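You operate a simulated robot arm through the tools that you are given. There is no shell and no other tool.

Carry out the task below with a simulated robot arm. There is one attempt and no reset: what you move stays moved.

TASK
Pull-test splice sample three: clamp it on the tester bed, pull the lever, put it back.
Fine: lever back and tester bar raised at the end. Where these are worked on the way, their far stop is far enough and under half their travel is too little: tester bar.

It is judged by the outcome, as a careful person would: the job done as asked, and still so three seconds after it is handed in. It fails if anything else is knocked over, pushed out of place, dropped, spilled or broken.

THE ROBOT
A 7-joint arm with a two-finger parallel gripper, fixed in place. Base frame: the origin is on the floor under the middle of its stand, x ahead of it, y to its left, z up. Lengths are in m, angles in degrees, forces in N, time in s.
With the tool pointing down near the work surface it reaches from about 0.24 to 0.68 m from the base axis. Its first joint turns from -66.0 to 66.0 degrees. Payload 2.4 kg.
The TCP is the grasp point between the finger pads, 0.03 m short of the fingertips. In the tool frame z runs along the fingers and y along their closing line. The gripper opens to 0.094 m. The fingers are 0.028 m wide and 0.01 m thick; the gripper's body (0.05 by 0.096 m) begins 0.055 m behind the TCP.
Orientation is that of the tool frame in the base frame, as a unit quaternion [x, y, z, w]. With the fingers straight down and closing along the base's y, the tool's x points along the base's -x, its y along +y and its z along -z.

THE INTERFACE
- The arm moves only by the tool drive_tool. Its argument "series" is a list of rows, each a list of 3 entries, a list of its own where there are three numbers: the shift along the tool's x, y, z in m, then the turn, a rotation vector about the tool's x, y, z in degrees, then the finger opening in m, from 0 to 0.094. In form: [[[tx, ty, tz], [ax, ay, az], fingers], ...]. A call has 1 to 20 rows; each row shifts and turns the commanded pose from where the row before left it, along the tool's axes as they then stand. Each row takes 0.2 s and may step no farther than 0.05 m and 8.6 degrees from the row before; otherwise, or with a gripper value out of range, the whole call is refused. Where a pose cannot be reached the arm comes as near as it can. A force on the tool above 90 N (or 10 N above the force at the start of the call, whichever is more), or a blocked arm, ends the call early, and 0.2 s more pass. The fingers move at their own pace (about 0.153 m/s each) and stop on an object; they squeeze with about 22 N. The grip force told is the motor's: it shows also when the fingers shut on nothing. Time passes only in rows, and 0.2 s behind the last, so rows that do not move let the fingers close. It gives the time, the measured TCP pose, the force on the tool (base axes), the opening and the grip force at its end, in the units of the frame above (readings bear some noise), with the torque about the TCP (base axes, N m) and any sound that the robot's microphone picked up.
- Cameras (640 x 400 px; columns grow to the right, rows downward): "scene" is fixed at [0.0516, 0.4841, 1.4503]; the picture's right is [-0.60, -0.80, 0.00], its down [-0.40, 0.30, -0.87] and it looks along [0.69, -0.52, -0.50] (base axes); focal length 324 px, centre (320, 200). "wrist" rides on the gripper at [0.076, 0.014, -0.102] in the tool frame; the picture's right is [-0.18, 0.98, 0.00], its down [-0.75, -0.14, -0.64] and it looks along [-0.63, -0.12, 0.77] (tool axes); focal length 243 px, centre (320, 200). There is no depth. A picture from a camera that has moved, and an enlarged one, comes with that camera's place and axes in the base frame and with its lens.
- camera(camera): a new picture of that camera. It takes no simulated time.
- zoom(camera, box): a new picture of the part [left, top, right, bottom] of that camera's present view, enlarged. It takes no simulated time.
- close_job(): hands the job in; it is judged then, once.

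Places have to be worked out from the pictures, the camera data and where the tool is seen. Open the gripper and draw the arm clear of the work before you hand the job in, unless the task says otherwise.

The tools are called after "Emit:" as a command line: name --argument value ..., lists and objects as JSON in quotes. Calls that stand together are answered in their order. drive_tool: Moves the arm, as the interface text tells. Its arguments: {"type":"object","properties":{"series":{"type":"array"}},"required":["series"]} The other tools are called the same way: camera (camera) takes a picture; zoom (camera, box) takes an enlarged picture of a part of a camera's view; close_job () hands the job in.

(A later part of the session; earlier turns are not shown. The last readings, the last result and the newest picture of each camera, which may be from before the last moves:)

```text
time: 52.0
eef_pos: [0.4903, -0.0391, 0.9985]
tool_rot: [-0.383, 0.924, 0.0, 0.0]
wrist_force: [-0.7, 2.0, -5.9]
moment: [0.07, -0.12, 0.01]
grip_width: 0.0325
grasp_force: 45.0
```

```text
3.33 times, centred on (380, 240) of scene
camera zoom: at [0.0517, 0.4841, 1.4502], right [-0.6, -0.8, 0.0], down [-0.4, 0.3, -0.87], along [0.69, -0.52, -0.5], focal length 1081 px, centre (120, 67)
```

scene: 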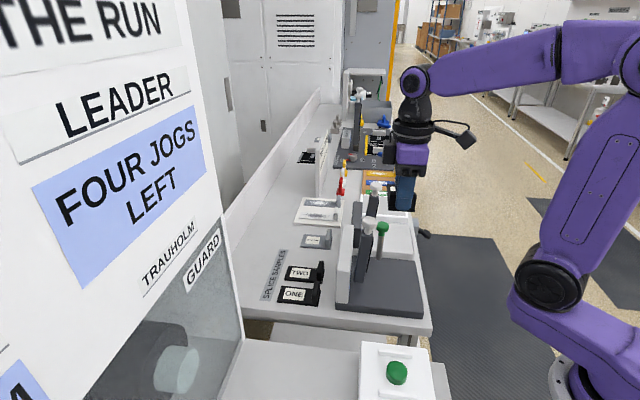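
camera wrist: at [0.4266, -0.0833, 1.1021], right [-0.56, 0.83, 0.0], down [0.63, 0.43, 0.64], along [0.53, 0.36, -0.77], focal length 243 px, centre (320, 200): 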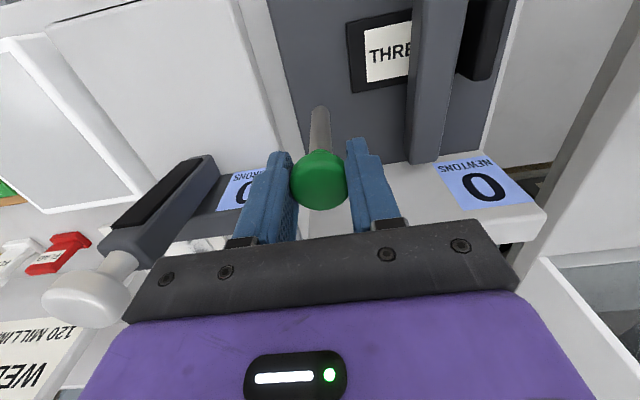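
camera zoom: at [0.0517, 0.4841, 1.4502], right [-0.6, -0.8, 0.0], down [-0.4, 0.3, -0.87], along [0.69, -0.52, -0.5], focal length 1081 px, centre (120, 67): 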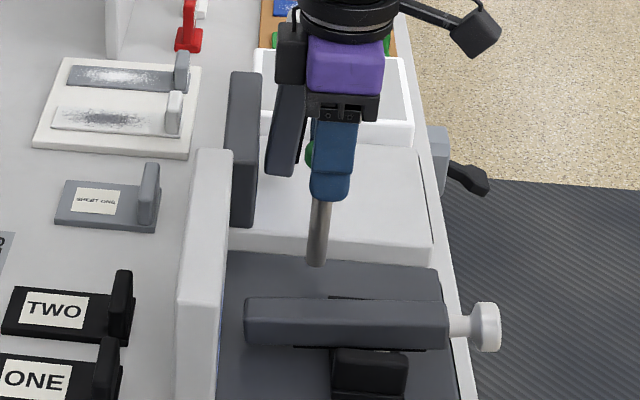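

The lever knob is held. I pull it toward the operator side along its arc, first 15°.

Emit:
drive_tool --series '[[[0.0055, 0, 0.0001], [0, 0, 0], 0.025], [[0.0054, 0, 0.0004], [0, 0, 0], 0.025], [[0.0054, 0, 0.0006], [0, 0, 0], 0.025], [[0.0054, 0, 0.0008], [0, 0, 0], 0.025], [[0.0054, 0, 0.0011], [0, 0, 0], 0.025], [[0.0053, 0, 0.0013], [0, 0, 0], 0.025], [[0, 0, 0], [0, 0, 0], 0.025]]'

Emit:
zoom --camera "scene" --box '[330, 180, 430, 300]'

Emit:
camera --camera "wrist"

```text
time: 53.6
eef_pos: [0.4667, -0.0628, 0.995]
tool_rot: [-0.382, 0.924, -0.001, 0.001]
wrist_force: [5.0, 11.6, 9.5]
moment: [1.07, -1.06, 0.06]
grip_width: 0.0327
grasp_force: 45.4
```

```text
3.33 times, centred on (380, 240) of scene
camera zoom: at [0.0515, 0.4844, 1.4501], right [-0.6, -0.8, 0.0], down [-0.4, 0.3, -0.87], along [0.69, -0.52, -0.5], focal length 1081 px, centre (120, 67)
```

zoom: 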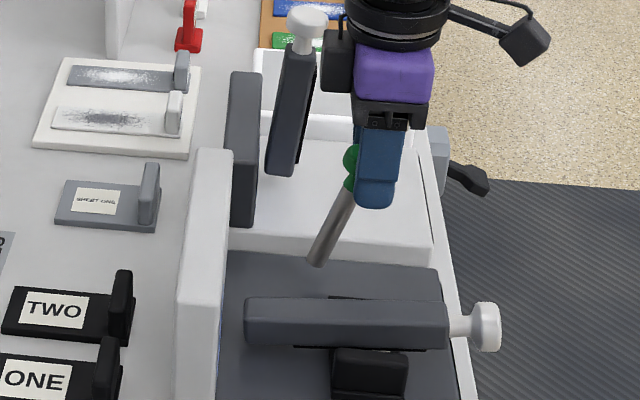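

```text
taken
camera wrist: at [0.4035, -0.1061, 1.0986], right [-0.56, 0.83, 0.0], down [0.63, 0.43, 0.64], along [0.53, 0.36, -0.77], focal length 243 px, centre (320, 200)
```

wrist: 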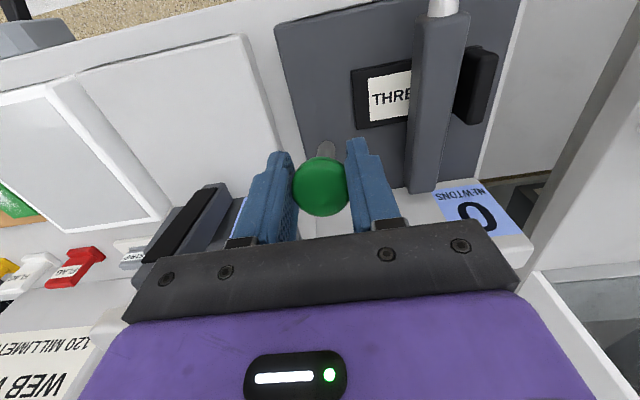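

The lever moves that way. Continue to ~35°.

Emit:
drive_tool --series '[[[0.0052, 0, 0.0015], [0, 0, 0], 0.025], [[0.0052, 0, 0.0017], [0, 0, 0], 0.025], [[0.005, 0, 0.002], [0, 0, 0], 0.025], [[0.005, 0, 0.0022], [0, 0, 0], 0.025], [[0.0049, 0, 0.0024], [0, 0, 0], 0.025], [[0.0048, 0, 0.0026], [0, 0, 0], 0.025], [[0.0046, 0, 0.0029], [0, 0, 0], 0.025], [[0.0046, 0, 0.003], [0, 0, 0], 0.025], [[0, 0, 0], [0, 0, 0], 0.025]]'

Emit:
zoom --camera "scene" --box '[330, 180, 430, 300]'

Emit:
camera --camera "wrist"

```text
time: 55.6
eef_pos: [0.4388, -0.0922, 0.9758]
tool_rot: [-0.383, 0.924, 0.0, 0.0]
wrist_force: [6.7, 9.5, 3.2]
moment: [0.87, -0.92, 0.07]
grip_width: 0.0328
grasp_force: 45.5
```

```text
3.33 times, centred on (380, 240) of scene
camera zoom: at [0.0517, 0.4843, 1.4502], right [-0.6, -0.8, 0.0], down [-0.4, 0.3, -0.87], along [0.69, -0.52, -0.5], focal length 1081 px, centre (120, 67)
```

zoom: 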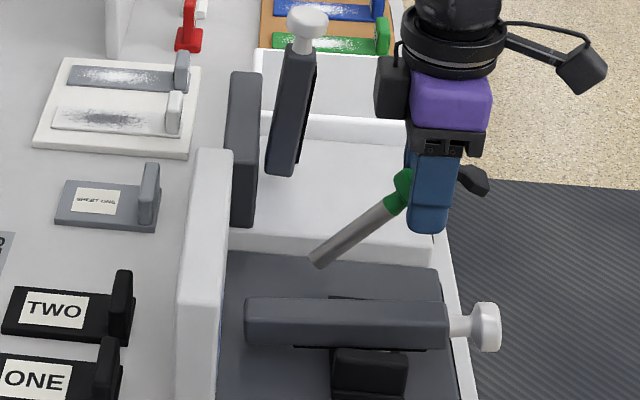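

```text
taken
camera wrist: at [0.3752, -0.1345, 1.08], right [-0.56, 0.83, 0.0], down [0.63, 0.43, 0.64], along [0.53, 0.36, -0.77], focal length 243 px, centre (320, 200)
```

wrist: 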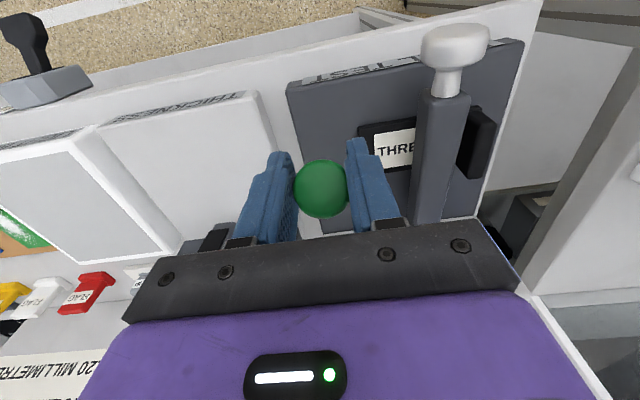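

No stop yet. Continue in small steps toward the far stop.

Emit:
drive_tool --series '[[[0.0043, 0, 0.0033], [0, 0, 0], 0.025], [[0.0043, 0, 0.0033], [0, 0, 0], 0.025], [[0.0041, 0, 0.0036], [0, 0, 0], 0.025], [[0.004, 0, 0.0038], [0, 0, 0], 0.025], [[0, 0, 0], [0, 0, 0], 0.025]]'

Emit:
zoom --camera "scene" --box '[330, 180, 430, 300]'

```text
time: 56.8
eef_pos: [0.4281, -0.101, 0.9616]
tool_rot: [-0.382, 0.924, 0.0, 0.001]
wrist_force: [8.2, 11.3, 3.1]
moment: [0.93, -0.93, 0.05]
grip_width: 0.0331
grasp_force: 45.2
```

```text
3.33 times, centred on (380, 240) of scene
camera zoom: at [0.0517, 0.4844, 1.4501], right [-0.6, -0.8, 0.0], down [-0.4, 0.3, -0.87], along [0.69, -0.52, -0.5], focal length 1081 px, centre (120, 67)
```

zoom: 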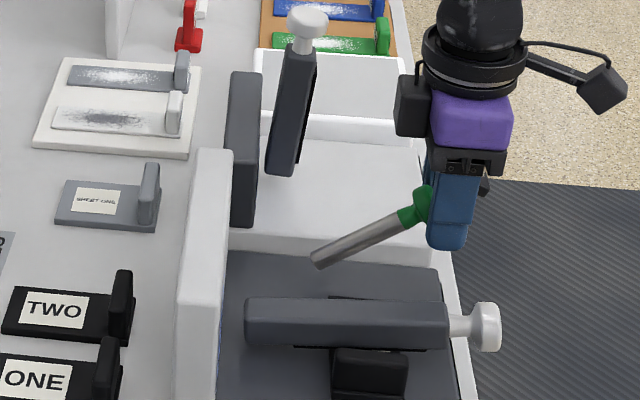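

Emit:
drive_tool --series '[[[0.0038, 0, 0.004], [0, 0, 0], 0.025], [[0.0036, 0, 0.0041], [0, 0, 0], 0.025], [[0.0034, 0, 0.0042], [0, 0, 0], 0.025], [[0.0032, 0, 0.0044], [0, 0, 0], 0.025], [[0, 0, 0], [0, 0, 0], 0.025]]'

Emit:
zoom --camera "scene" --box '[330, 180, 430, 300]'

Emit:
camera --camera "wrist"

```text
time: 58.0
eef_pos: [0.4163, -0.1132, 0.945]
tool_rot: [-0.382, 0.924, 0.0, 0.0]
wrist_force: [-1.5, -1.2, 0.4]
moment: [-0.02, -0.01, -0.03]
grip_width: 0.0253
grasp_force: 0.1
```

```text
3.33 times, centred on (380, 240) of scene
camera zoom: at [0.0515, 0.484, 1.4503], right [-0.6, -0.8, 0.0], down [-0.4, 0.3, -0.87], along [0.69, -0.52, -0.5], focal length 1081 px, centre (120, 67)
```

zoom: 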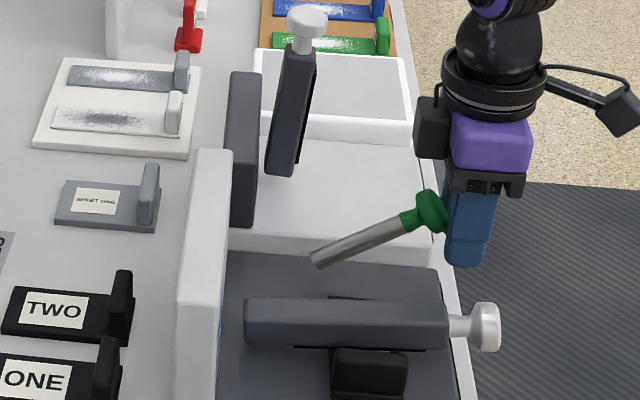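

```text
taken
camera wrist: at [0.3524, -0.1571, 1.049], right [-0.56, 0.83, 0.0], down [0.63, 0.43, 0.64], along [0.53, 0.36, -0.77], focal length 243 px, centre (320, 200)
```

wrist: 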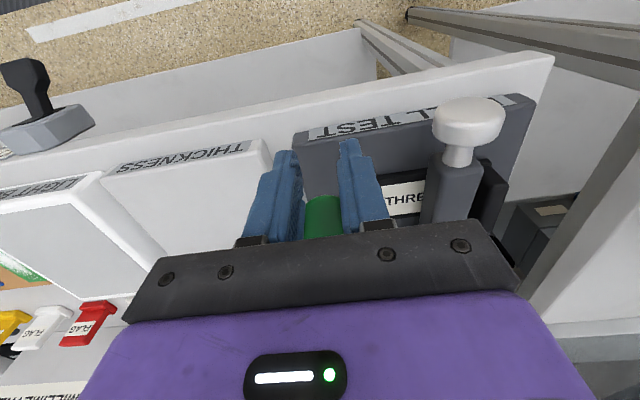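

The grip slid off the knob near 48°, and the lever stays where it is. I open, back away toward the front and rise to see the lever and the display.

Emit:
drive_tool --series '[[[0, 0, 0], [0, 0, 0], 0.06], [[0.01, 0, 0], [0, 0, 0], 0.06], [[0.02, 0, 0], [0, 0, 0], 0.06], [[0.01, 0, -0.03], [0, 0, 0], 0.06], [[0, 0, -0.04], [0, 0, 0], 0.06], [[0, 0, -0.045], [0, 0, 0], 0.06], [[0, 0, -0.045], [0, 0, 0], 0.06], [[0, 0, 0], [0, 0, 0], 0.06]]'

Emit:
camera --camera "wrist"

Emit:
zoom --camera "scene" --box '[330, 180, 430, 300]'

```text
time: 59.8
eef_pos: [0.3873, -0.1419, 1.1063]
tool_rot: [-0.383, 0.924, -0.001, 0.001]
wrist_force: [-0.6, -0.6, -0.3]
moment: [-0.01, 0.03, -0.01]
grip_width: 0.0598
grasp_force: 0.0
```

```text
taken
camera wrist: at [0.3233, -0.1851, 1.2101], right [-0.56, 0.83, 0.0], down [0.63, 0.43, 0.64], along [0.53, 0.36, -0.77], focal length 243 px, centre (320, 200)
```

wrist: 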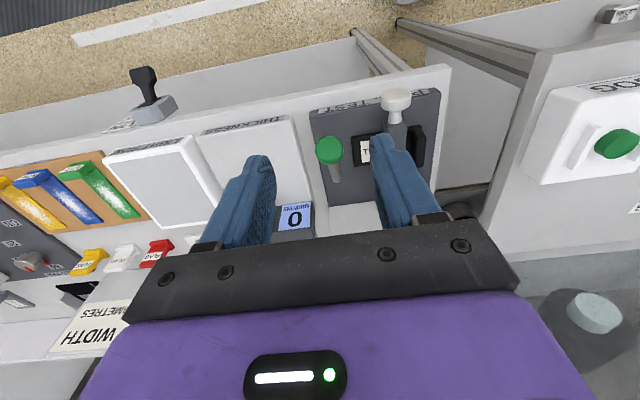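

```text
3.33 times, centred on (380, 240) of scene
camera zoom: at [0.0516, 0.4841, 1.4503], right [-0.6, -0.8, 0.0], down [-0.4, 0.3, -0.87], along [0.69, -0.52, -0.5], focal length 1081 px, centre (120, 67)
```

zoom: 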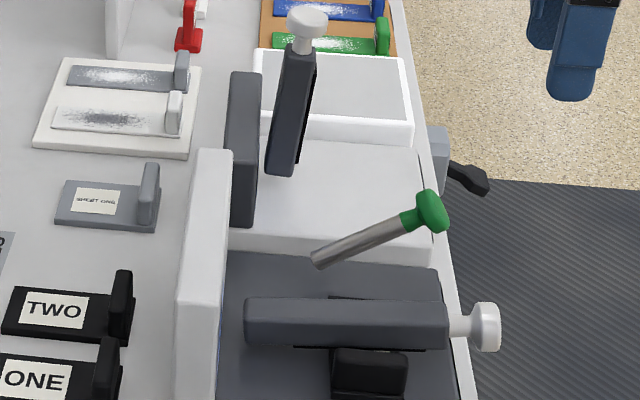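

I shift sideways a bit so the display and the lever are both in view.

Emit:
drive_tool --series '[[[0, 0.04, 0], [0, 0, 0], 0.06], [[0, 0.03, 0], [0, 0, 0], 0.06], [[0, 0, 0], [0, 0, 0], 0.06]]'

Emit:
camera --camera "wrist"

Emit:
zoom --camera "wrist" --box '[230, 70, 430, 230]'

```text
time: 60.6
eef_pos: [0.3384, -0.0904, 1.1043]
tool_rot: [-0.382, 0.924, -0.001, 0.0]
wrist_force: [0.1, 0.4, 0.0]
moment: [-0.02, 0.03, -0.02]
grip_width: 0.0601
grasp_force: 0.1
```

```text
taken
camera wrist: at [0.2747, -0.1347, 1.2095], right [-0.56, 0.83, 0.0], down [0.63, 0.43, 0.64], along [0.53, 0.36, -0.77], focal length 243 px, centre (320, 200)
```

wrist: 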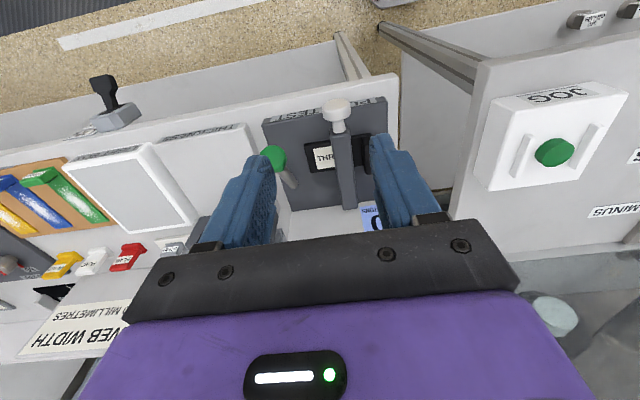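

```text
2.50 times, centred on (330, 150) of wrist
camera zoom: at [0.2747, -0.1347, 1.2095], right [-0.56, 0.83, 0.0], down [0.63, 0.43, 0.64], along [0.53, 0.36, -0.77], focal length 606 px, centre (295, 325)
```

zoom: 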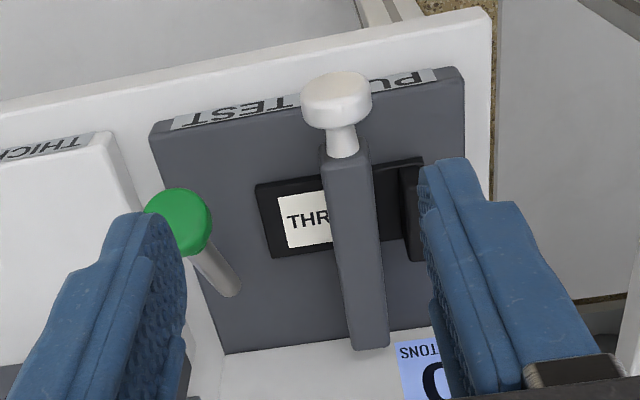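

Emit:
drive_tool --series '[[[0, 0.03, -0.02], [0, 0, 0], 0.09], [[0, 0.01, 0], [0, 0, 0], 0.09], [[0, 0, 0], [0, 0, 0], 0.09]]'

Emit:
zoom --camera "wrist" --box '[200, 70, 420, 230]'

```text
time: 61.4
eef_pos: [0.3097, -0.063, 1.1244]
tool_rot: [-0.383, 0.924, 0.0, 0.001]
wrist_force: [-0.3, 0.8, -1.1]
moment: [-0.01, 0.02, 0.0]
grip_width: 0.0899
grasp_force: 0.1
```

```text
2.50 times, centred on (310, 150) of wrist
camera zoom: at [0.2462, -0.1061, 1.2287], right [-0.56, 0.83, 0.0], down [0.63, 0.43, 0.64], along [0.53, 0.36, -0.77], focal length 606 px, centre (345, 325)
```

zoom: 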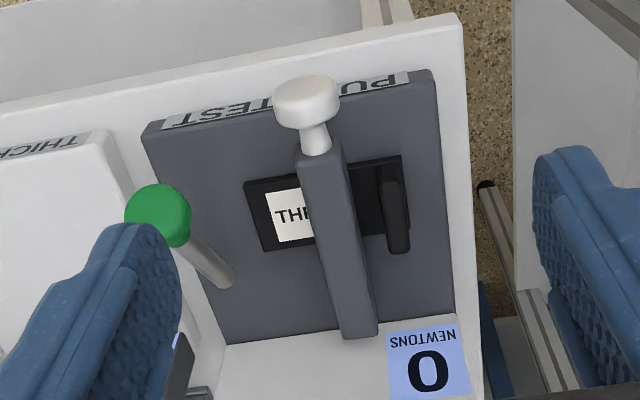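

Display still reads 0, and my arc radius was a bit too large (true ≈0.113 m about e2≈0.0985, z≈0.876), so the grip was pulled off. I re-grip the lever knob at e1≈0.154, e2≈0.0145, z≈0.948.

Emit:
drive_tool --series '[[[-0.0206, -0.0371, 0], [0, 0, 0], 0.08], [[-0.0206, -0.0371, 0], [0, 0, 0], 0.07], [[-0.0205, -0.0371, 0], [0, 0, 0], 0.06], [[0, 0, 0.04], [0, 0, 0], 0.06], [[0, 0, 0.04], [0, 0, 0], 0.06], [[0, 0, 0.04], [0, 0, 0], 0.06], [[0, 0, 0], [0, 0, 0], 0.06]]'

Emit:
camera --camera "wrist"

Emit:
zoom --camera "scene" --box '[330, 180, 430, 300]'

```text
time: 63.0
eef_pos: [0.4334, -0.1003, 1.0038]
tool_rot: [-0.382, 0.924, -0.001, 0.001]
wrist_force: [0.2, 0.7, -0.3]
moment: [-0.03, 0.03, 0.03]
grip_width: 0.0599
grasp_force: 0.1
```

```text
taken
camera wrist: at [0.369, -0.1432, 1.1087], right [-0.56, 0.83, 0.0], down [0.63, 0.43, 0.64], along [0.53, 0.36, -0.77], focal length 243 px, centre (320, 200)
```

wrist: 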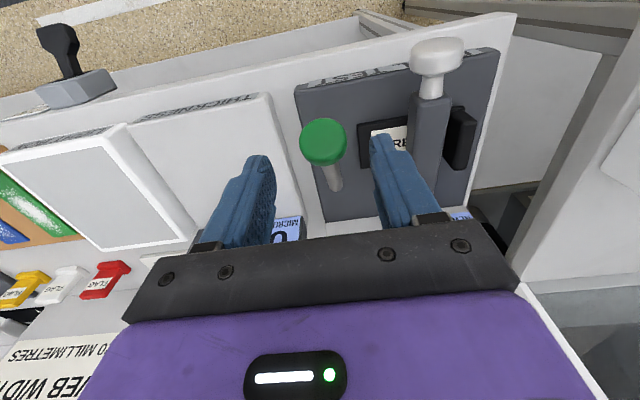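

```text
3.33 times, centred on (380, 240) of scene
camera zoom: at [0.0516, 0.4841, 1.4503], right [-0.6, -0.8, 0.0], down [-0.4, 0.3, -0.87], along [0.69, -0.52, -0.5], focal length 1081 px, centre (120, 67)
```

zoom: 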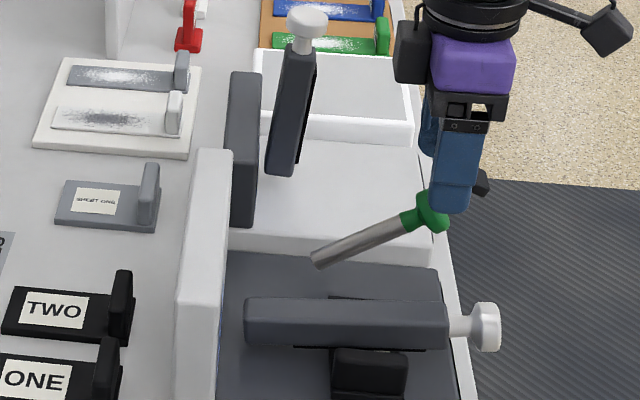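

Aligned within 2 mm. Descend to the knob and close.

Emit:
drive_tool --series '[[[-0.0015, 0.0013, 0.025], [0, 0, 0], 0.06], [[0, 0, 0.027], [0, 0, 0], 0.06], [[0, 0, 0], [0, 0, 0], 0.04], [[0, 0, 0], [0, 0, 0], 0.02], [[0, 0, 0], [0, 0, 0], 0.02]]'

Emit:
zoom --camera "scene" --box '[330, 180, 430, 300]'

```text
time: 64.2
eef_pos: [0.4333, -0.0967, 0.9535]
tool_rot: [-0.383, 0.924, -0.001, 0.001]
wrist_force: [3.3, -1.1, -4.9]
moment: [-0.25, 0.12, -0.02]
grip_width: 0.033
grasp_force: 45.1
```

```text
3.33 times, centred on (380, 240) of scene
camera zoom: at [0.0518, 0.4841, 1.4503], right [-0.6, -0.8, 0.0], down [-0.4, 0.3, -0.87], along [0.69, -0.52, -0.5], focal length 1081 px, centre (120, 67)
```

zoom: 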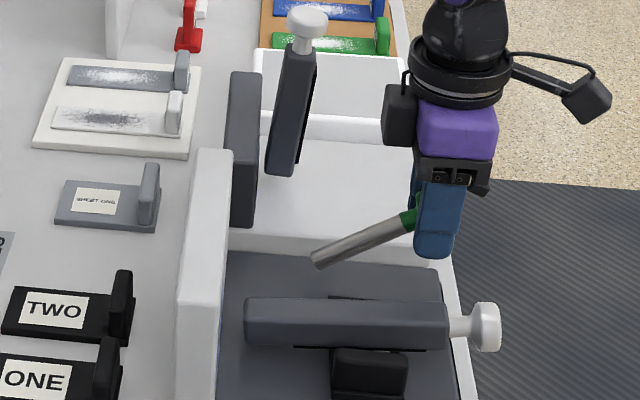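

Gripped again (0.033). I pull on along the corrected arc in small steps and watch for the stop.

Emit:
drive_tool --series '[[[0.0031, 0, 0.0038], [0, 0, 0], 0.02], [[0.0029, 0, 0.004], [0, 0, 0], 0.02], [[0, 0, 0], [0, 0, 0], 0.02]]'

Emit:
zoom --camera "scene" --box '[330, 180, 430, 300]'

```text
time: 65.0
eef_pos: [0.4312, -0.0994, 0.9454]
tool_rot: [-0.384, 0.923, -0.002, 0.003]
wrist_force: [9.6, 20.7, 26.1]
moment: [0.18, -0.14, 0.04]
grip_width: 0.033
grasp_force: 44.5
```

```text
3.33 times, centred on (380, 240) of scene
camera zoom: at [0.0515, 0.4848, 1.45], right [-0.6, -0.8, 0.0], down [-0.4, 0.3, -0.87], along [0.69, -0.52, -0.5], focal length 1081 px, centre (120, 67)
```

zoom: 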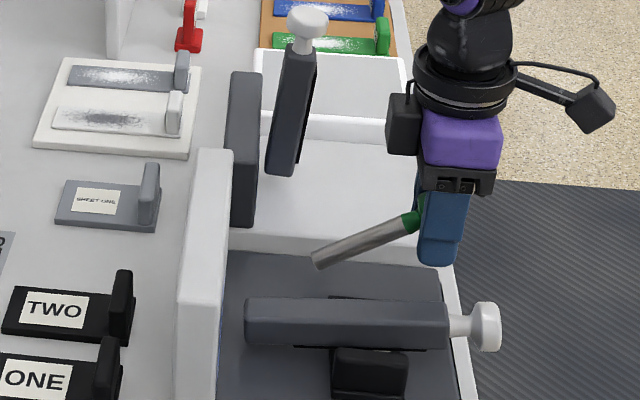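

Resistance rose to ~34 N against the pull — likely the far stop. I press a touch further to confirm, then look at the display.

Emit:
drive_tool --series '[[[0.0012, 0, 0.0018], [0, 0, 0], 0.02], [[0, 0, 0], [0, 0, 0], 0.02]]'

Emit:
zoom --camera "scene" --box '[330, 180, 430, 300]'

Emit:
camera --camera "wrist"

```text
time: 65.6
eef_pos: [0.4303, -0.1, 0.944]
tool_rot: [-0.385, 0.923, -0.002, 0.004]
wrist_force: [13.3, 28.2, 32.8]
moment: [0.13, -0.1, -0.03]
grip_width: 0.0331
grasp_force: 45.0
```

```text
3.33 times, centred on (380, 240) of scene
camera zoom: at [0.0515, 0.485, 1.4499], right [-0.6, -0.8, 0.0], down [-0.4, 0.3, -0.87], along [0.69, -0.52, -0.5], focal length 1081 px, centre (120, 67)
```

zoom: 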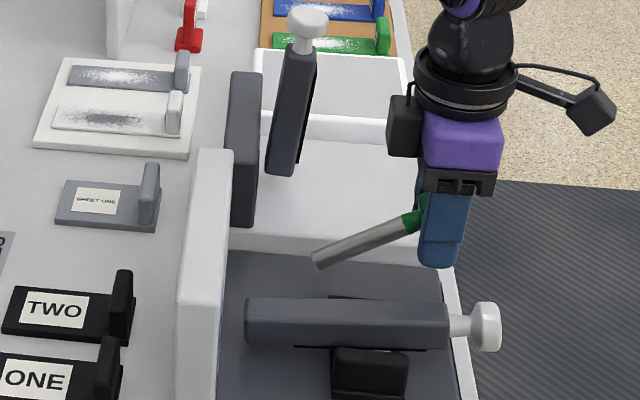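

```text
taken
camera wrist: at [0.3662, -0.1433, 1.0481], right [-0.57, 0.82, -0.01], down [0.63, 0.44, 0.65], along [0.53, 0.36, -0.76], focal length 243 px, centre (320, 200)
```

wrist: 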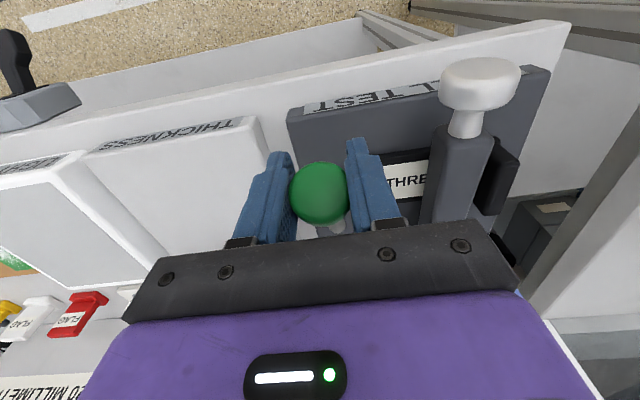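

The lever is against its far stop (45 N, no more motion). I release, rise and check the display.

Emit:
drive_tool --series '[[[-0.001, 0, -0.002], [0, 0, 0], 0.03], [[0, 0, 0], [0, 0, 0], 0.07], [[0, 0, 0], [0, 0, 0], 0.07], [[0, 0, -0.03], [0, 0, 0], 0.07], [[0.01, 0.02, -0.04], [0, 0, 0], 0.08], [[0.015, 0.025, -0.035], [0, 0, 0], 0.09], [[0.015, 0.035, -0.03], [0, 0, 0], 0.09], [[0.015, 0.035, -0.03], [0, 0, 0], 0.09], [[0, 0, 0], [0, 0, 0], 0.09]]'

Emit:
zoom --camera "wrist" --box '[200, 70, 420, 230]'

Emit:
zoom --camera "scene" --box '[330, 180, 430, 300]'

```text
time: 67.6
eef_pos: [0.3089, -0.0569, 1.1087]
tool_rot: [-0.382, 0.924, 0.0, 0.0]
wrist_force: [-0.1, 0.0, -0.5]
moment: [0.01, 0.01, -0.03]
grip_width: 0.0902
grasp_force: 0.0
```

```text
2.50 times, centred on (310, 150) of wrist
camera zoom: at [0.2452, -0.1008, 1.2141], right [-0.56, 0.83, 0.0], down [0.63, 0.43, 0.64], along [0.53, 0.36, -0.77], focal length 606 px, centre (345, 325)
```

zoom: 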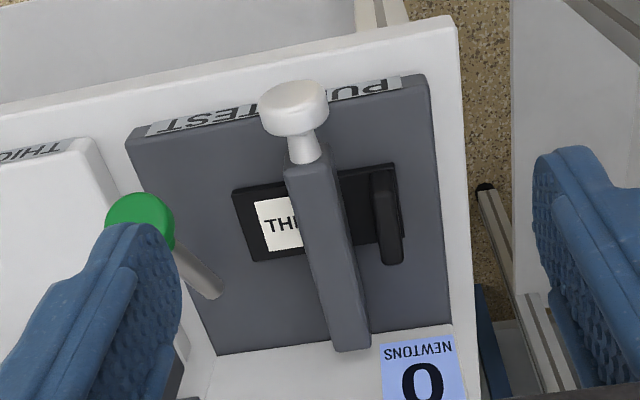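

```text
3.33 times, centred on (380, 240) of scene
camera zoom: at [0.0516, 0.4841, 1.4503], right [-0.6, -0.8, 0.0], down [-0.4, 0.3, -0.87], along [0.69, -0.52, -0.5], focal length 1081 px, centre (120, 67)
```

zoom: 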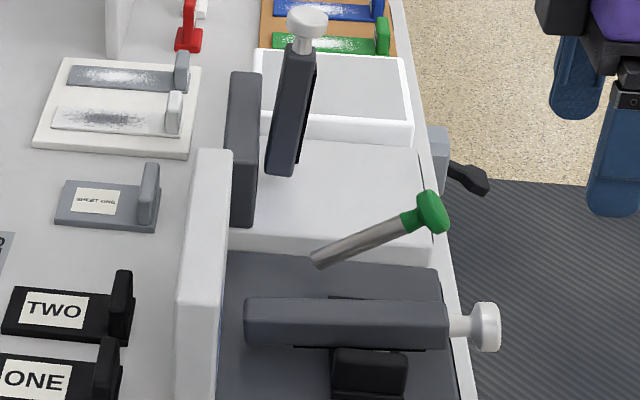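

The display still reads 0 though the lever is at its stop. I look closely at how the bar sits on the sample.

Emit:
zoom --camera "scene" --box '[350, 250, 420, 310]'

Emit:
zoom --camera "wrist" --box '[270, 90, 390, 230]'

```text
6.67 times, centred on (385, 280) of scene
camera zoom: at [0.0516, 0.4841, 1.4503], right [-0.6, -0.8, 0.0], down [-0.4, 0.3, -0.87], along [0.69, -0.52, -0.5], focal length 2162 px, centre (-113, -333)
```

zoom: 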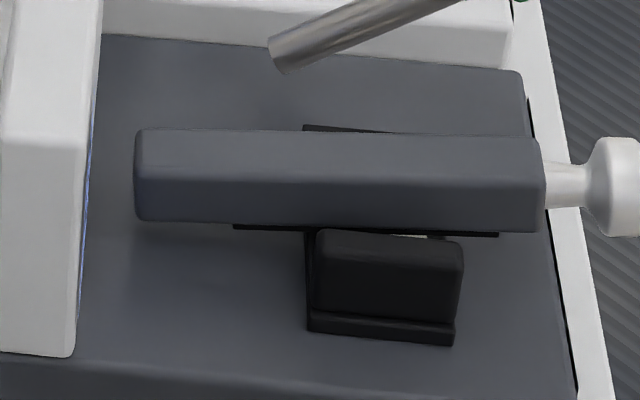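

```text
2.86 times, centred on (330, 160) of wrist
camera zoom: at [0.2452, -0.1008, 1.2141], right [-0.56, 0.83, 0.0], down [0.63, 0.43, 0.64], along [0.53, 0.36, -0.77], focal length 693 px, centre (291, 314)
```

zoom: 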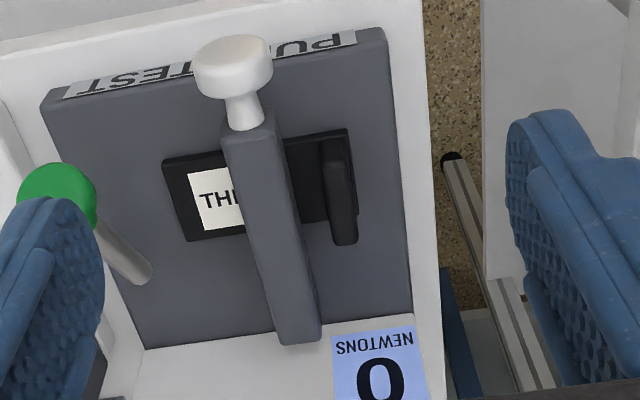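

Working the numbers: the bar is still tilted ~5° up — what stopped it was my fingertips meeting the bed's front edge, not the clamp, so the pull didn't count. I'll return the lever, press the bar fully down from above with closed fingers, then pull again. First: closed fingers in front of the lever knob, and push it back.

Emit:
drive_tool --series '[[[0, -0.0386, 0], [0, 0, 0], 0.0], [[0, -0.0386, 0], [0, 0, 0], 0.0], [[0, -0.0385, 0], [0, 0, 0], 0.0], [[0, 0, 0.04], [0, 0, 0], 0.0], [[0, 0, 0.04], [0, 0, 0], 0.0], [[0, 0, 0.04], [0, 0, 0], 0.0], [[0, 0, 0.0287], [0, 0, 0], 0.0], [[0, 0, 0], [0, 0, 0], 0.0]]'

Emit:
camera --camera "wrist"

Emit:
zoom --camera "scene" --box '[340, 190, 440, 310]'

```text
time: 69.4
eef_pos: [0.3912, -0.1393, 0.9627]
tool_rot: [-0.383, 0.924, -0.001, 0.001]
wrist_force: [-0.7, 0.4, -0.1]
moment: [-0.03, -0.01, -0.01]
grip_width: 0.0001
grasp_force: 21.8
```

```text
taken
camera wrist: at [0.3271, -0.1836, 1.0663], right [-0.56, 0.83, 0.0], down [0.63, 0.43, 0.64], along [0.53, 0.36, -0.77], focal length 243 px, centre (320, 200)
```

wrist: 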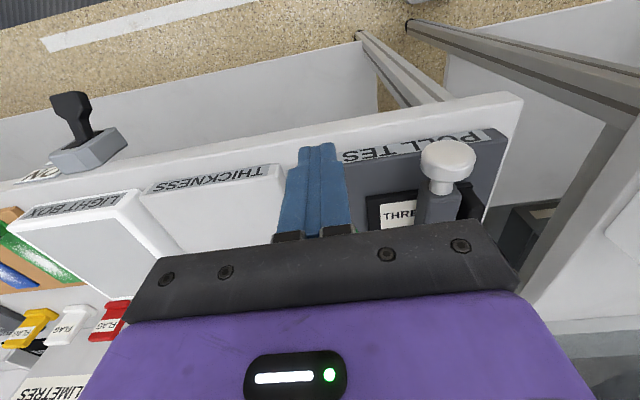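

```text
3.33 times, centred on (390, 250) of scene
camera zoom: at [0.0516, 0.4841, 1.4503], right [-0.6, -0.8, 0.0], down [-0.4, 0.3, -0.87], along [0.69, -0.52, -0.5], focal length 1081 px, centre (87, 33)
```

zoom: 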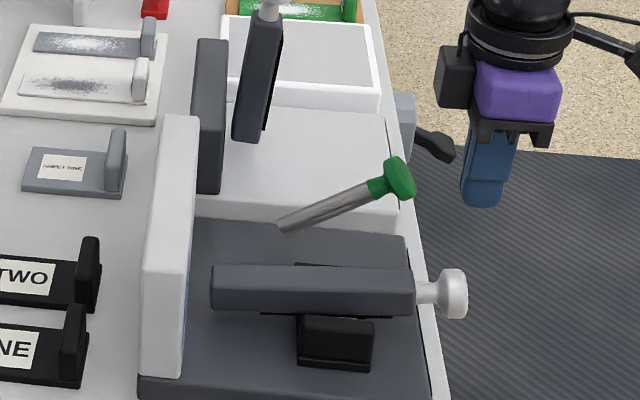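

In position in front of the knob. I push it back (+e2) step by step.

Emit:
drive_tool --series '[[[-0.01, 0, 0], [0, 0, 0], 0.0], [[-0.01, 0, 0], [0, 0, 0], 0.0], [[-0.01, 0, 0], [0, 0, 0], 0.0], [[-0.01, 0, 0], [0, 0, 0], 0.0], [[-0.01, 0, 0], [0, 0, 0], 0.0], [[-0.01, 0, 0], [0, 0, 0], 0.0], [[0, 0, 0], [0, 0, 0], 0.0]]'

Emit:
zoom --camera "scene" --box '[340, 190, 440, 310]'

```text
time: 70.8
eef_pos: [0.4252, -0.1068, 0.9639]
tool_rot: [-0.376, 0.927, 0.003, -0.01]
wrist_force: [-14.5, -8.9, 14.5]
moment: [0.14, -0.07, 0.07]
grip_width: 0.0001
grasp_force: 22.0
stopped in row 7: the force on the tool passed its limit at 93 N (the readings are from after the stop); the commanded pose is now the measured one
```

```text
3.33 times, centred on (390, 250) of scene
camera zoom: at [0.051, 0.4839, 1.4504], right [-0.6, -0.8, 0.0], down [-0.4, 0.3, -0.87], along [0.69, -0.52, -0.5], focal length 1081 px, centre (87, 33)
```

zoom: 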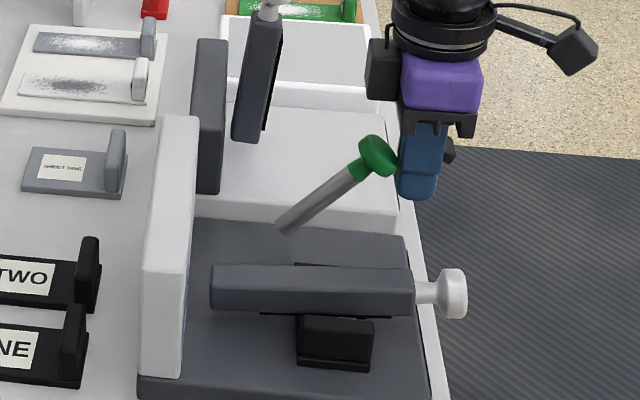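

Horizontal pushing jams against the tilted knob (93 N), so I'll use the grip instead. I back off, rise and re-square the tool.

Emit:
drive_tool --series '[[[0.015, 0, 0], [0, 0, 0], 0.0], [[0.02, 0, 0], [0, 0, 0], 0.0], [[0, 0, -0.04], [0, 0, 0], 0.03], [[0, 0, -0.045], [0, 0, 0], 0.06], [[0, 0, 0], [0, 0, 0], 0.06]]'

Emit:
camera --camera "wrist"

```text
time: 72.0
eef_pos: [0.4025, -0.1293, 1.047]
tool_rot: [-0.377, 0.926, 0.002, -0.007]
wrist_force: [0.3, -0.3, -0.2]
moment: [-0.01, 0.05, -0.03]
grip_width: 0.0598
grasp_force: 0.2
```

```text
taken
camera wrist: at [0.3401, -0.1716, 1.1536], right [-0.55, 0.83, 0.01], down [0.65, 0.43, 0.63], along [0.52, 0.35, -0.77], focal length 243 px, centre (320, 200)
```

wrist: 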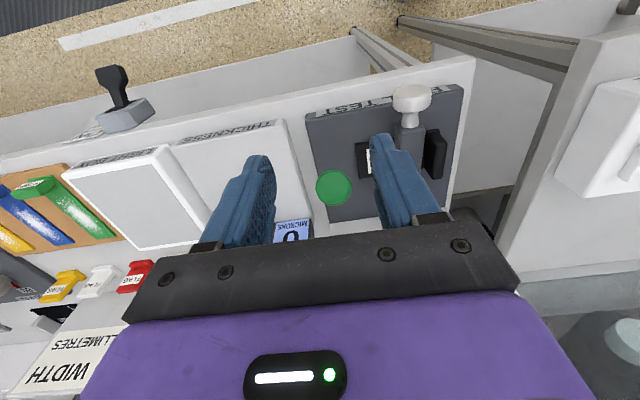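

I square the orientation, move over the knob (now at e2≈0.033, z≈0.966) and grip it again.

Emit:
drive_tool --series '[[[0, 0, 0], [0.52, -0.65, -0.72], 0.06], [[-0.031, 0.0005, 0], [0, 0, 0], 0.06], [[-0.0302, 0.0005, 0], [0, 0, 0], 0.06], [[0, 0, 0], [0, 0, 0], 0.06]]'

Emit:
camera --camera "wrist"

```text
time: 73.0
eef_pos: [0.4462, -0.0842, 1.0485]
tool_rot: [-0.383, 0.924, -0.001, 0.0]
wrist_force: [0.3, 0.0, 0.1]
moment: [0.01, 0.0, 0.0]
grip_width: 0.0601
grasp_force: 0.0
```

```text
taken
camera wrist: at [0.3829, -0.128, 1.1528], right [-0.56, 0.83, 0.0], down [0.63, 0.43, 0.64], along [0.53, 0.36, -0.77], focal length 243 px, centre (320, 200)
```

wrist: 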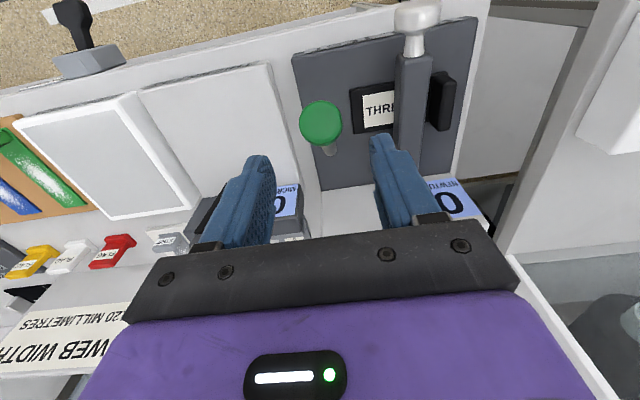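

Emit:
drive_tool --series '[[[0.002, 0, 0.038], [0, 0, 0], 0.06], [[0, 0, 0.039], [0, 0, 0], 0.06], [[0, 0, 0], [0, 0, 0], 0.04], [[0, 0, 0], [0, 0, 0], 0.02], [[0, 0, 0], [0, 0, 0], 0.02]]'

Emit:
camera --camera "wrist"

Emit:
zoom --camera "scene" --box '[340, 190, 440, 310]'

```text
time: 74.2
eef_pos: [0.4451, -0.0863, 0.9717]
tool_rot: [-0.383, 0.924, 0.0, 0.0]
wrist_force: [0.6, 1.7, -3.3]
moment: [-0.14, 0.06, -0.12]
grip_width: 0.0328
grasp_force: 44.8
```

```text
taken
camera wrist: at [0.3808, -0.1291, 1.075], right [-0.56, 0.83, 0.0], down [0.63, 0.43, 0.64], along [0.53, 0.36, -0.77], focal length 243 px, centre (320, 200)
```

wrist: 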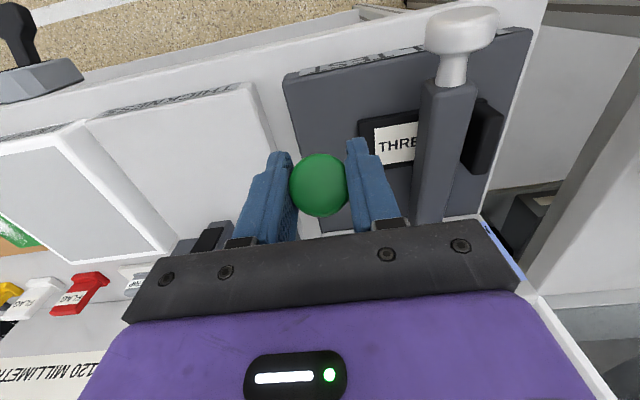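

```text
3.33 times, centred on (390, 250) of scene
camera zoom: at [0.0516, 0.4841, 1.4502], right [-0.6, -0.8, 0.0], down [-0.4, 0.3, -0.87], along [0.69, -0.52, -0.5], focal length 1081 px, centre (87, 33)
```

zoom: 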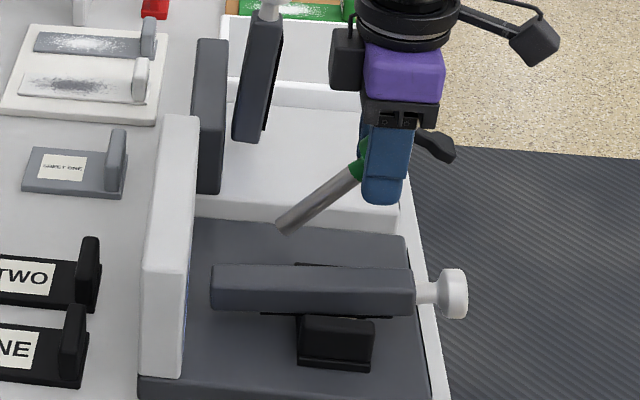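

Gripped; I bring the lever back upright along its arc (radius ≈0.098).

Emit:
drive_tool --series '[[[-0.0067, 0, -0.0053], [0, 0, 0], 0.02], [[-0.0071, 0, -0.0047], [0, 0, 0], 0.02], [[-0.0075, 0, -0.0041], [0, 0, 0], 0.02], [[-0.0079, 0, -0.0034], [0, 0, 0], 0.02], [[-0.0081, 0, -0.0027], [0, 0, 0], 0.02], [[-0.0083, 0, -0.002], [0, 0, 0], 0.02], [[-0.0085, 0, -0.0013], [0, 0, 0], 0.02], [[0, 0, 0], [0, 0, 0], 0.02]]'

Emit:
camera --camera "wrist"

Emit:
zoom --camera "scene" --box '[340, 190, 440, 310]'

```text
time: 76.0
eef_pos: [0.481, -0.0475, 0.9958]
tool_rot: [-0.383, 0.924, 0.001, 0.0]
wrist_force: [-14.9, -5.3, 7.4]
moment: [-0.97, 0.98, -0.03]
grip_width: 0.0334
grasp_force: 44.9
```

```text
taken
camera wrist: at [0.4188, -0.0913, 1.0999], right [-0.56, 0.83, 0.0], down [0.63, 0.43, 0.64], along [0.53, 0.36, -0.77], focal length 243 px, centre (320, 200)
```

wrist: 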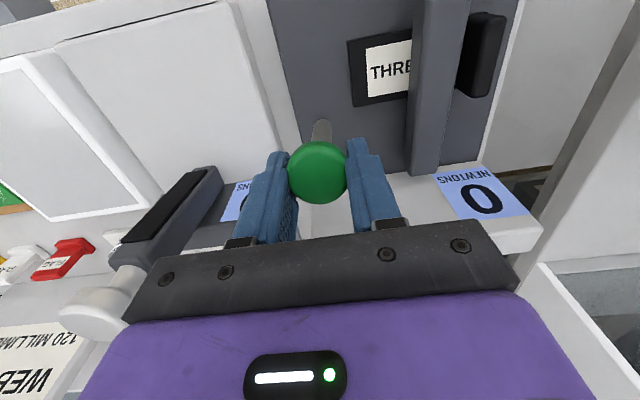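

```text
3.33 times, centred on (390, 250) of scene
camera zoom: at [0.0511, 0.484, 1.4503], right [-0.6, -0.8, 0.0], down [-0.4, 0.3, -0.87], along [0.69, -0.52, -0.5], focal length 1081 px, centre (87, 33)
```

zoom: 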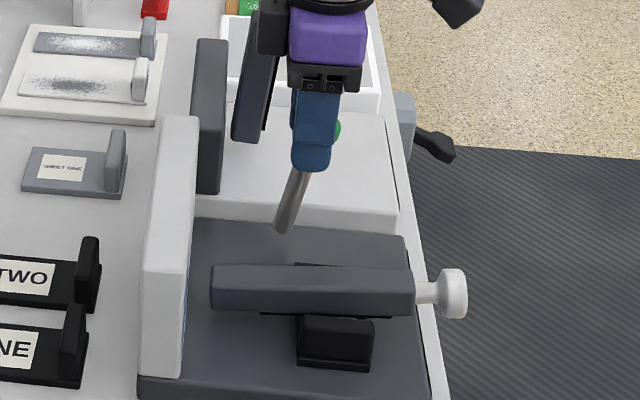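

Emit:
drive_tool --series '[[[-0.0068, 0, -0.0004], [0, 0, 0], 0.02], [[-0.004, 0, 0], [0, 0, 0], 0.02], [[0, 0, 0], [0, 0, 0], 0.02]]'

Emit:
camera --camera "wrist"

Emit:
zoom --camera "scene" --box '[330, 180, 430, 300]'

```text
time: 76.8
eef_pos: [0.4895, -0.0413, 0.9967]
tool_rot: [-0.383, 0.924, 0.0, 0.001]
wrist_force: [-15.7, -4.1, 21.9]
moment: [-0.95, 1.12, 0.03]
grip_width: 0.0335
grasp_force: 45.3
```

```text
taken
camera wrist: at [0.4262, -0.0839, 1.1008], right [-0.57, 0.82, 0.0], down [0.63, 0.43, 0.64], along [0.53, 0.36, -0.77], focal length 243 px, centre (320, 200)
```

wrist: 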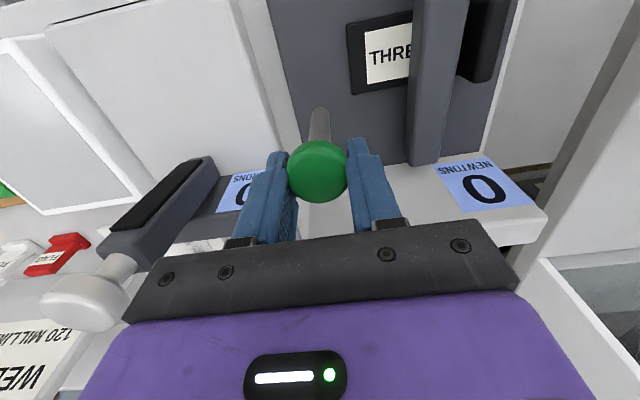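

```text
3.33 times, centred on (380, 240) of scene
camera zoom: at [0.0508, 0.484, 1.4503], right [-0.6, -0.8, 0.0], down [-0.4, 0.3, -0.87], along [0.69, -0.52, -0.5], focal length 1081 px, centre (120, 67)
```

zoom: 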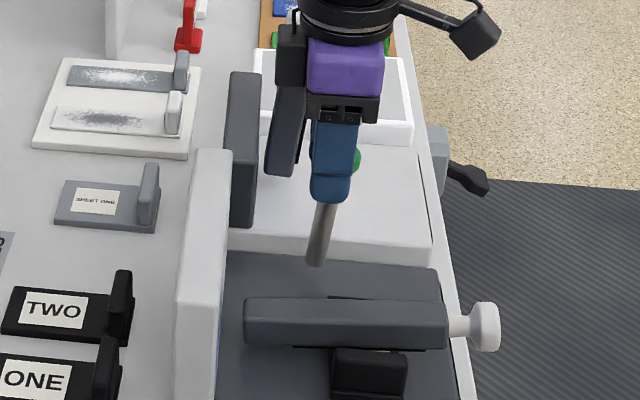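

A few degrees remain (the knob lags in the grip); I push on a little and check for its rest stop.

Emit:
drive_tool --series '[[[-0.005, 0, -0.001], [0, 0, 0], 0.02], [[-0.005, 0, -0.001], [0, 0, 0], 0.02], [[0, 0, 0], [0, 0, 0], 0.02]]'

Emit:
zoom --camera "scene" --box '[330, 180, 430, 300]'

```text
time: 77.7
eef_pos: [0.4954, -0.0344, 0.9976]
tool_rot: [-0.382, 0.924, 0.001, -0.003]
wrist_force: [-15.1, -9.7, -6.3]
moment: [-0.69, 0.58, 0.04]
grip_width: 0.0335
grasp_force: 45.6
```

```text
3.33 times, centred on (380, 240) of scene
camera zoom: at [0.0513, 0.4838, 1.4504], right [-0.6, -0.8, 0.0], down [-0.4, 0.3, -0.87], along [0.69, -0.52, -0.5], focal length 1081 px, centre (120, 67)
```

zoom: 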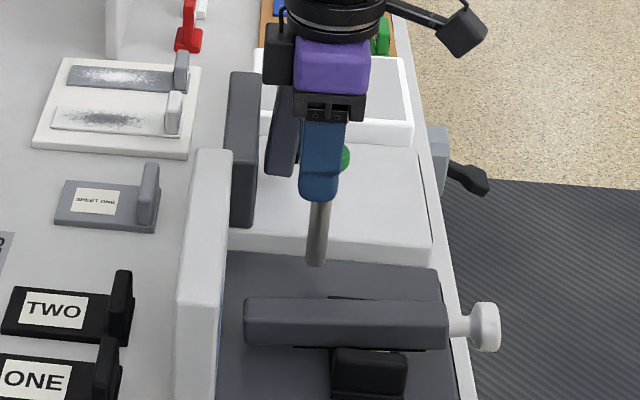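

The lever is upright again like at the start. I release it, rise, close the fingers and go above the bar's front end.

Emit:
drive_tool --series '[[[0, 0, 0], [0, 0, 0], 0.05], [[0, 0, 0], [0, 0, 0], 0.065], [[0, 0, -0.03], [0, 0, 0], 0.065], [[0, 0, -0.04], [0, 0, 0], 0.065], [[0.02, 0.02, -0.02], [0, 0, 0], 0.04], [[0.03, 0.03, 0], [0, 0, 0], 0.0], [[0.031, 0.032, 0], [0, 0, 0], 0.0], [[0, 0, 0], [0, 0, 0], 0.0]]'

Emit:
camera --camera "wrist"

Emit:
zoom --camera "scene" --box '[330, 180, 430, 300]'

```text
time: 79.5
eef_pos: [0.3822, -0.0339, 1.0888]
tool_rot: [-0.382, 0.924, -0.001, 0.001]
wrist_force: [0.7, 0.2, 0.8]
moment: [-0.02, 0.01, 0.0]
grip_width: 0.0001
grasp_force: 21.5
```

```text
taken
camera wrist: at [0.3185, -0.0774, 1.1918], right [-0.56, 0.83, 0.0], down [0.63, 0.43, 0.64], along [0.53, 0.36, -0.77], focal length 243 px, centre (320, 200)
```

wrist: 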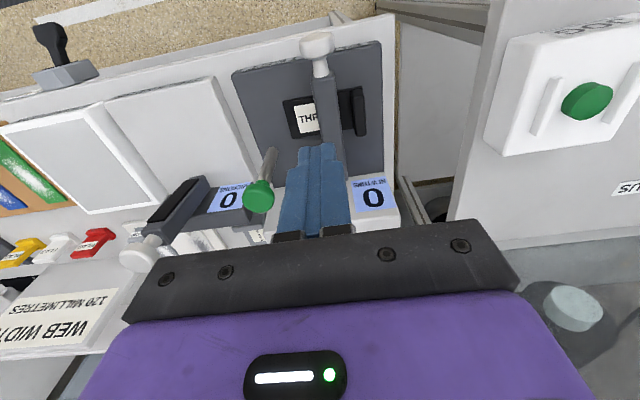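

```text
3.33 times, centred on (380, 240) of scene
camera zoom: at [0.0516, 0.4841, 1.4503], right [-0.6, -0.8, 0.0], down [-0.4, 0.3, -0.87], along [0.69, -0.52, -0.5], focal length 1081 px, centre (120, 67)
```

zoom: 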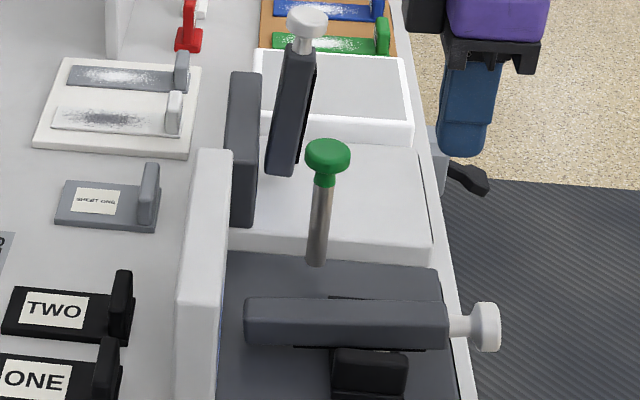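

Centred over the bar's front part. I descend to just above it, then press down in small steps.

Emit:
drive_tool --series '[[[0, 0.002, 0.04], [0, 0, 0], 0.0], [[0, 0, 0.045], [0, 0, 0], 0.0], [[0, 0, 0.04], [0, 0, 0], 0.0], [[0, 0, 0], [0, 0, 0], 0.0]]'

Emit:
zoom --camera "scene" --box '[340, 220, 440, 310]'

```text
time: 80.5
eef_pos: [0.3818, -0.0316, 0.9649]
tool_rot: [-0.382, 0.924, 0.0, 0.001]
wrist_force: [-0.3, 0.0, 0.2]
moment: [-0.02, 0.0, 0.02]
grip_width: 0.0
grasp_force: 21.9
```

```text
4.44 times, centred on (390, 265) of scene
camera zoom: at [0.0516, 0.4841, 1.4503], right [-0.6, -0.8, 0.0], down [-0.4, 0.3, -0.87], along [0.69, -0.52, -0.5], focal length 1442 px, centre (9, -89)
```

zoom: 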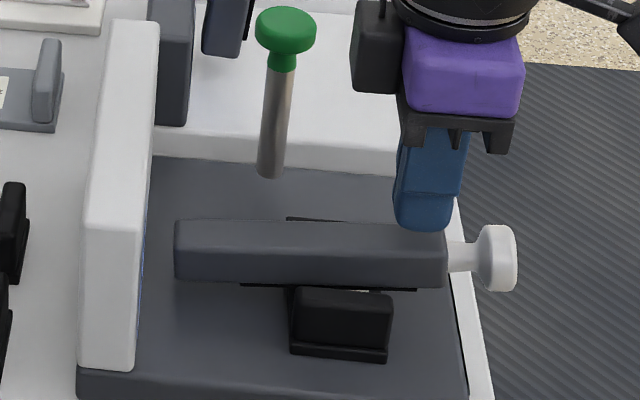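

Emit:
drive_tool --series '[[[0, 0, 0.003], [0, 0, 0], 0.0], [[0, 0, 0.003], [0, 0, 0], 0.0], [[0, 0, 0.003], [0, 0, 0], 0.0], [[0, 0, 0], [0, 0, 0], 0.0]]'

```text
time: 81.5
eef_pos: [0.3812, -0.0319, 0.9538]
tool_rot: [-0.383, 0.924, 0.0, 0.001]
wrist_force: [0.1, 0.5, -0.3]
moment: [0.01, -0.02, -0.01]
grip_width: 0.0002
grasp_force: 22.2
```

Emit:
drive_tool --series '[[[0, 0, 0.003], [0, 0, 0], 0.0], [[0, 0, 0.003], [0, 0, 0], 0.0], [[0, 0, 0], [0, 0, 0], 0.0]]'

Emit:
zoom --camera "scene" --box '[340, 220, 440, 310]'

```text
time: 82.2
eef_pos: [0.3802, -0.0314, 0.9484]
tool_rot: [-0.383, 0.924, -0.001, 0.002]
wrist_force: [-0.6, -0.1, 0.0]
moment: [0.0, 0.03, 0.0]
grip_width: 0.0
grasp_force: 21.7
```

```text
4.44 times, centred on (390, 265) of scene
camera zoom: at [0.0516, 0.4841, 1.4503], right [-0.6, -0.8, 0.0], down [-0.4, 0.3, -0.87], along [0.69, -0.52, -0.5], focal length 1442 px, centre (9, -89)
```

zoom: 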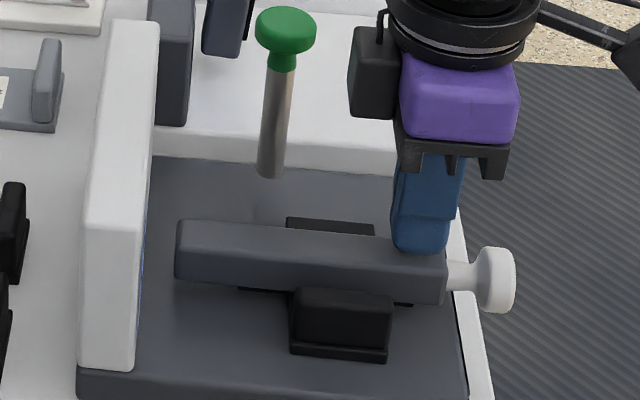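

Indeed the bar yields further with almost no force. I keep pressing until it seats on the sample.

Emit:
drive_tool --series '[[[0, 0, 0.003], [0, 0, 0], 0.0], [[0, 0, 0.003], [0, 0, 0], 0.0], [[0, 0, 0], [0, 0, 0], 0.0]]'

Emit:
zoom --camera "scene" --box '[340, 220, 440, 310]'

```text
time: 83.0
eef_pos: [0.3804, -0.032, 0.942]
tool_rot: [-0.383, 0.924, -0.001, 0.001]
wrist_force: [-5.1, -1.5, 25.1]
moment: [0.19, -0.03, 0.07]
grip_width: 0.0001
grasp_force: 22.1
```

```text
4.44 times, centred on (390, 265) of scene
camera zoom: at [0.0511, 0.4841, 1.4503], right [-0.6, -0.8, 0.0], down [-0.4, 0.3, -0.87], along [0.69, -0.52, -0.5], focal length 1442 px, centre (9, -89)
```

zoom: 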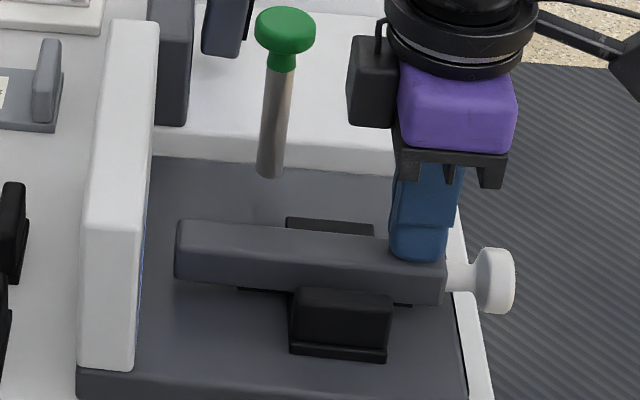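

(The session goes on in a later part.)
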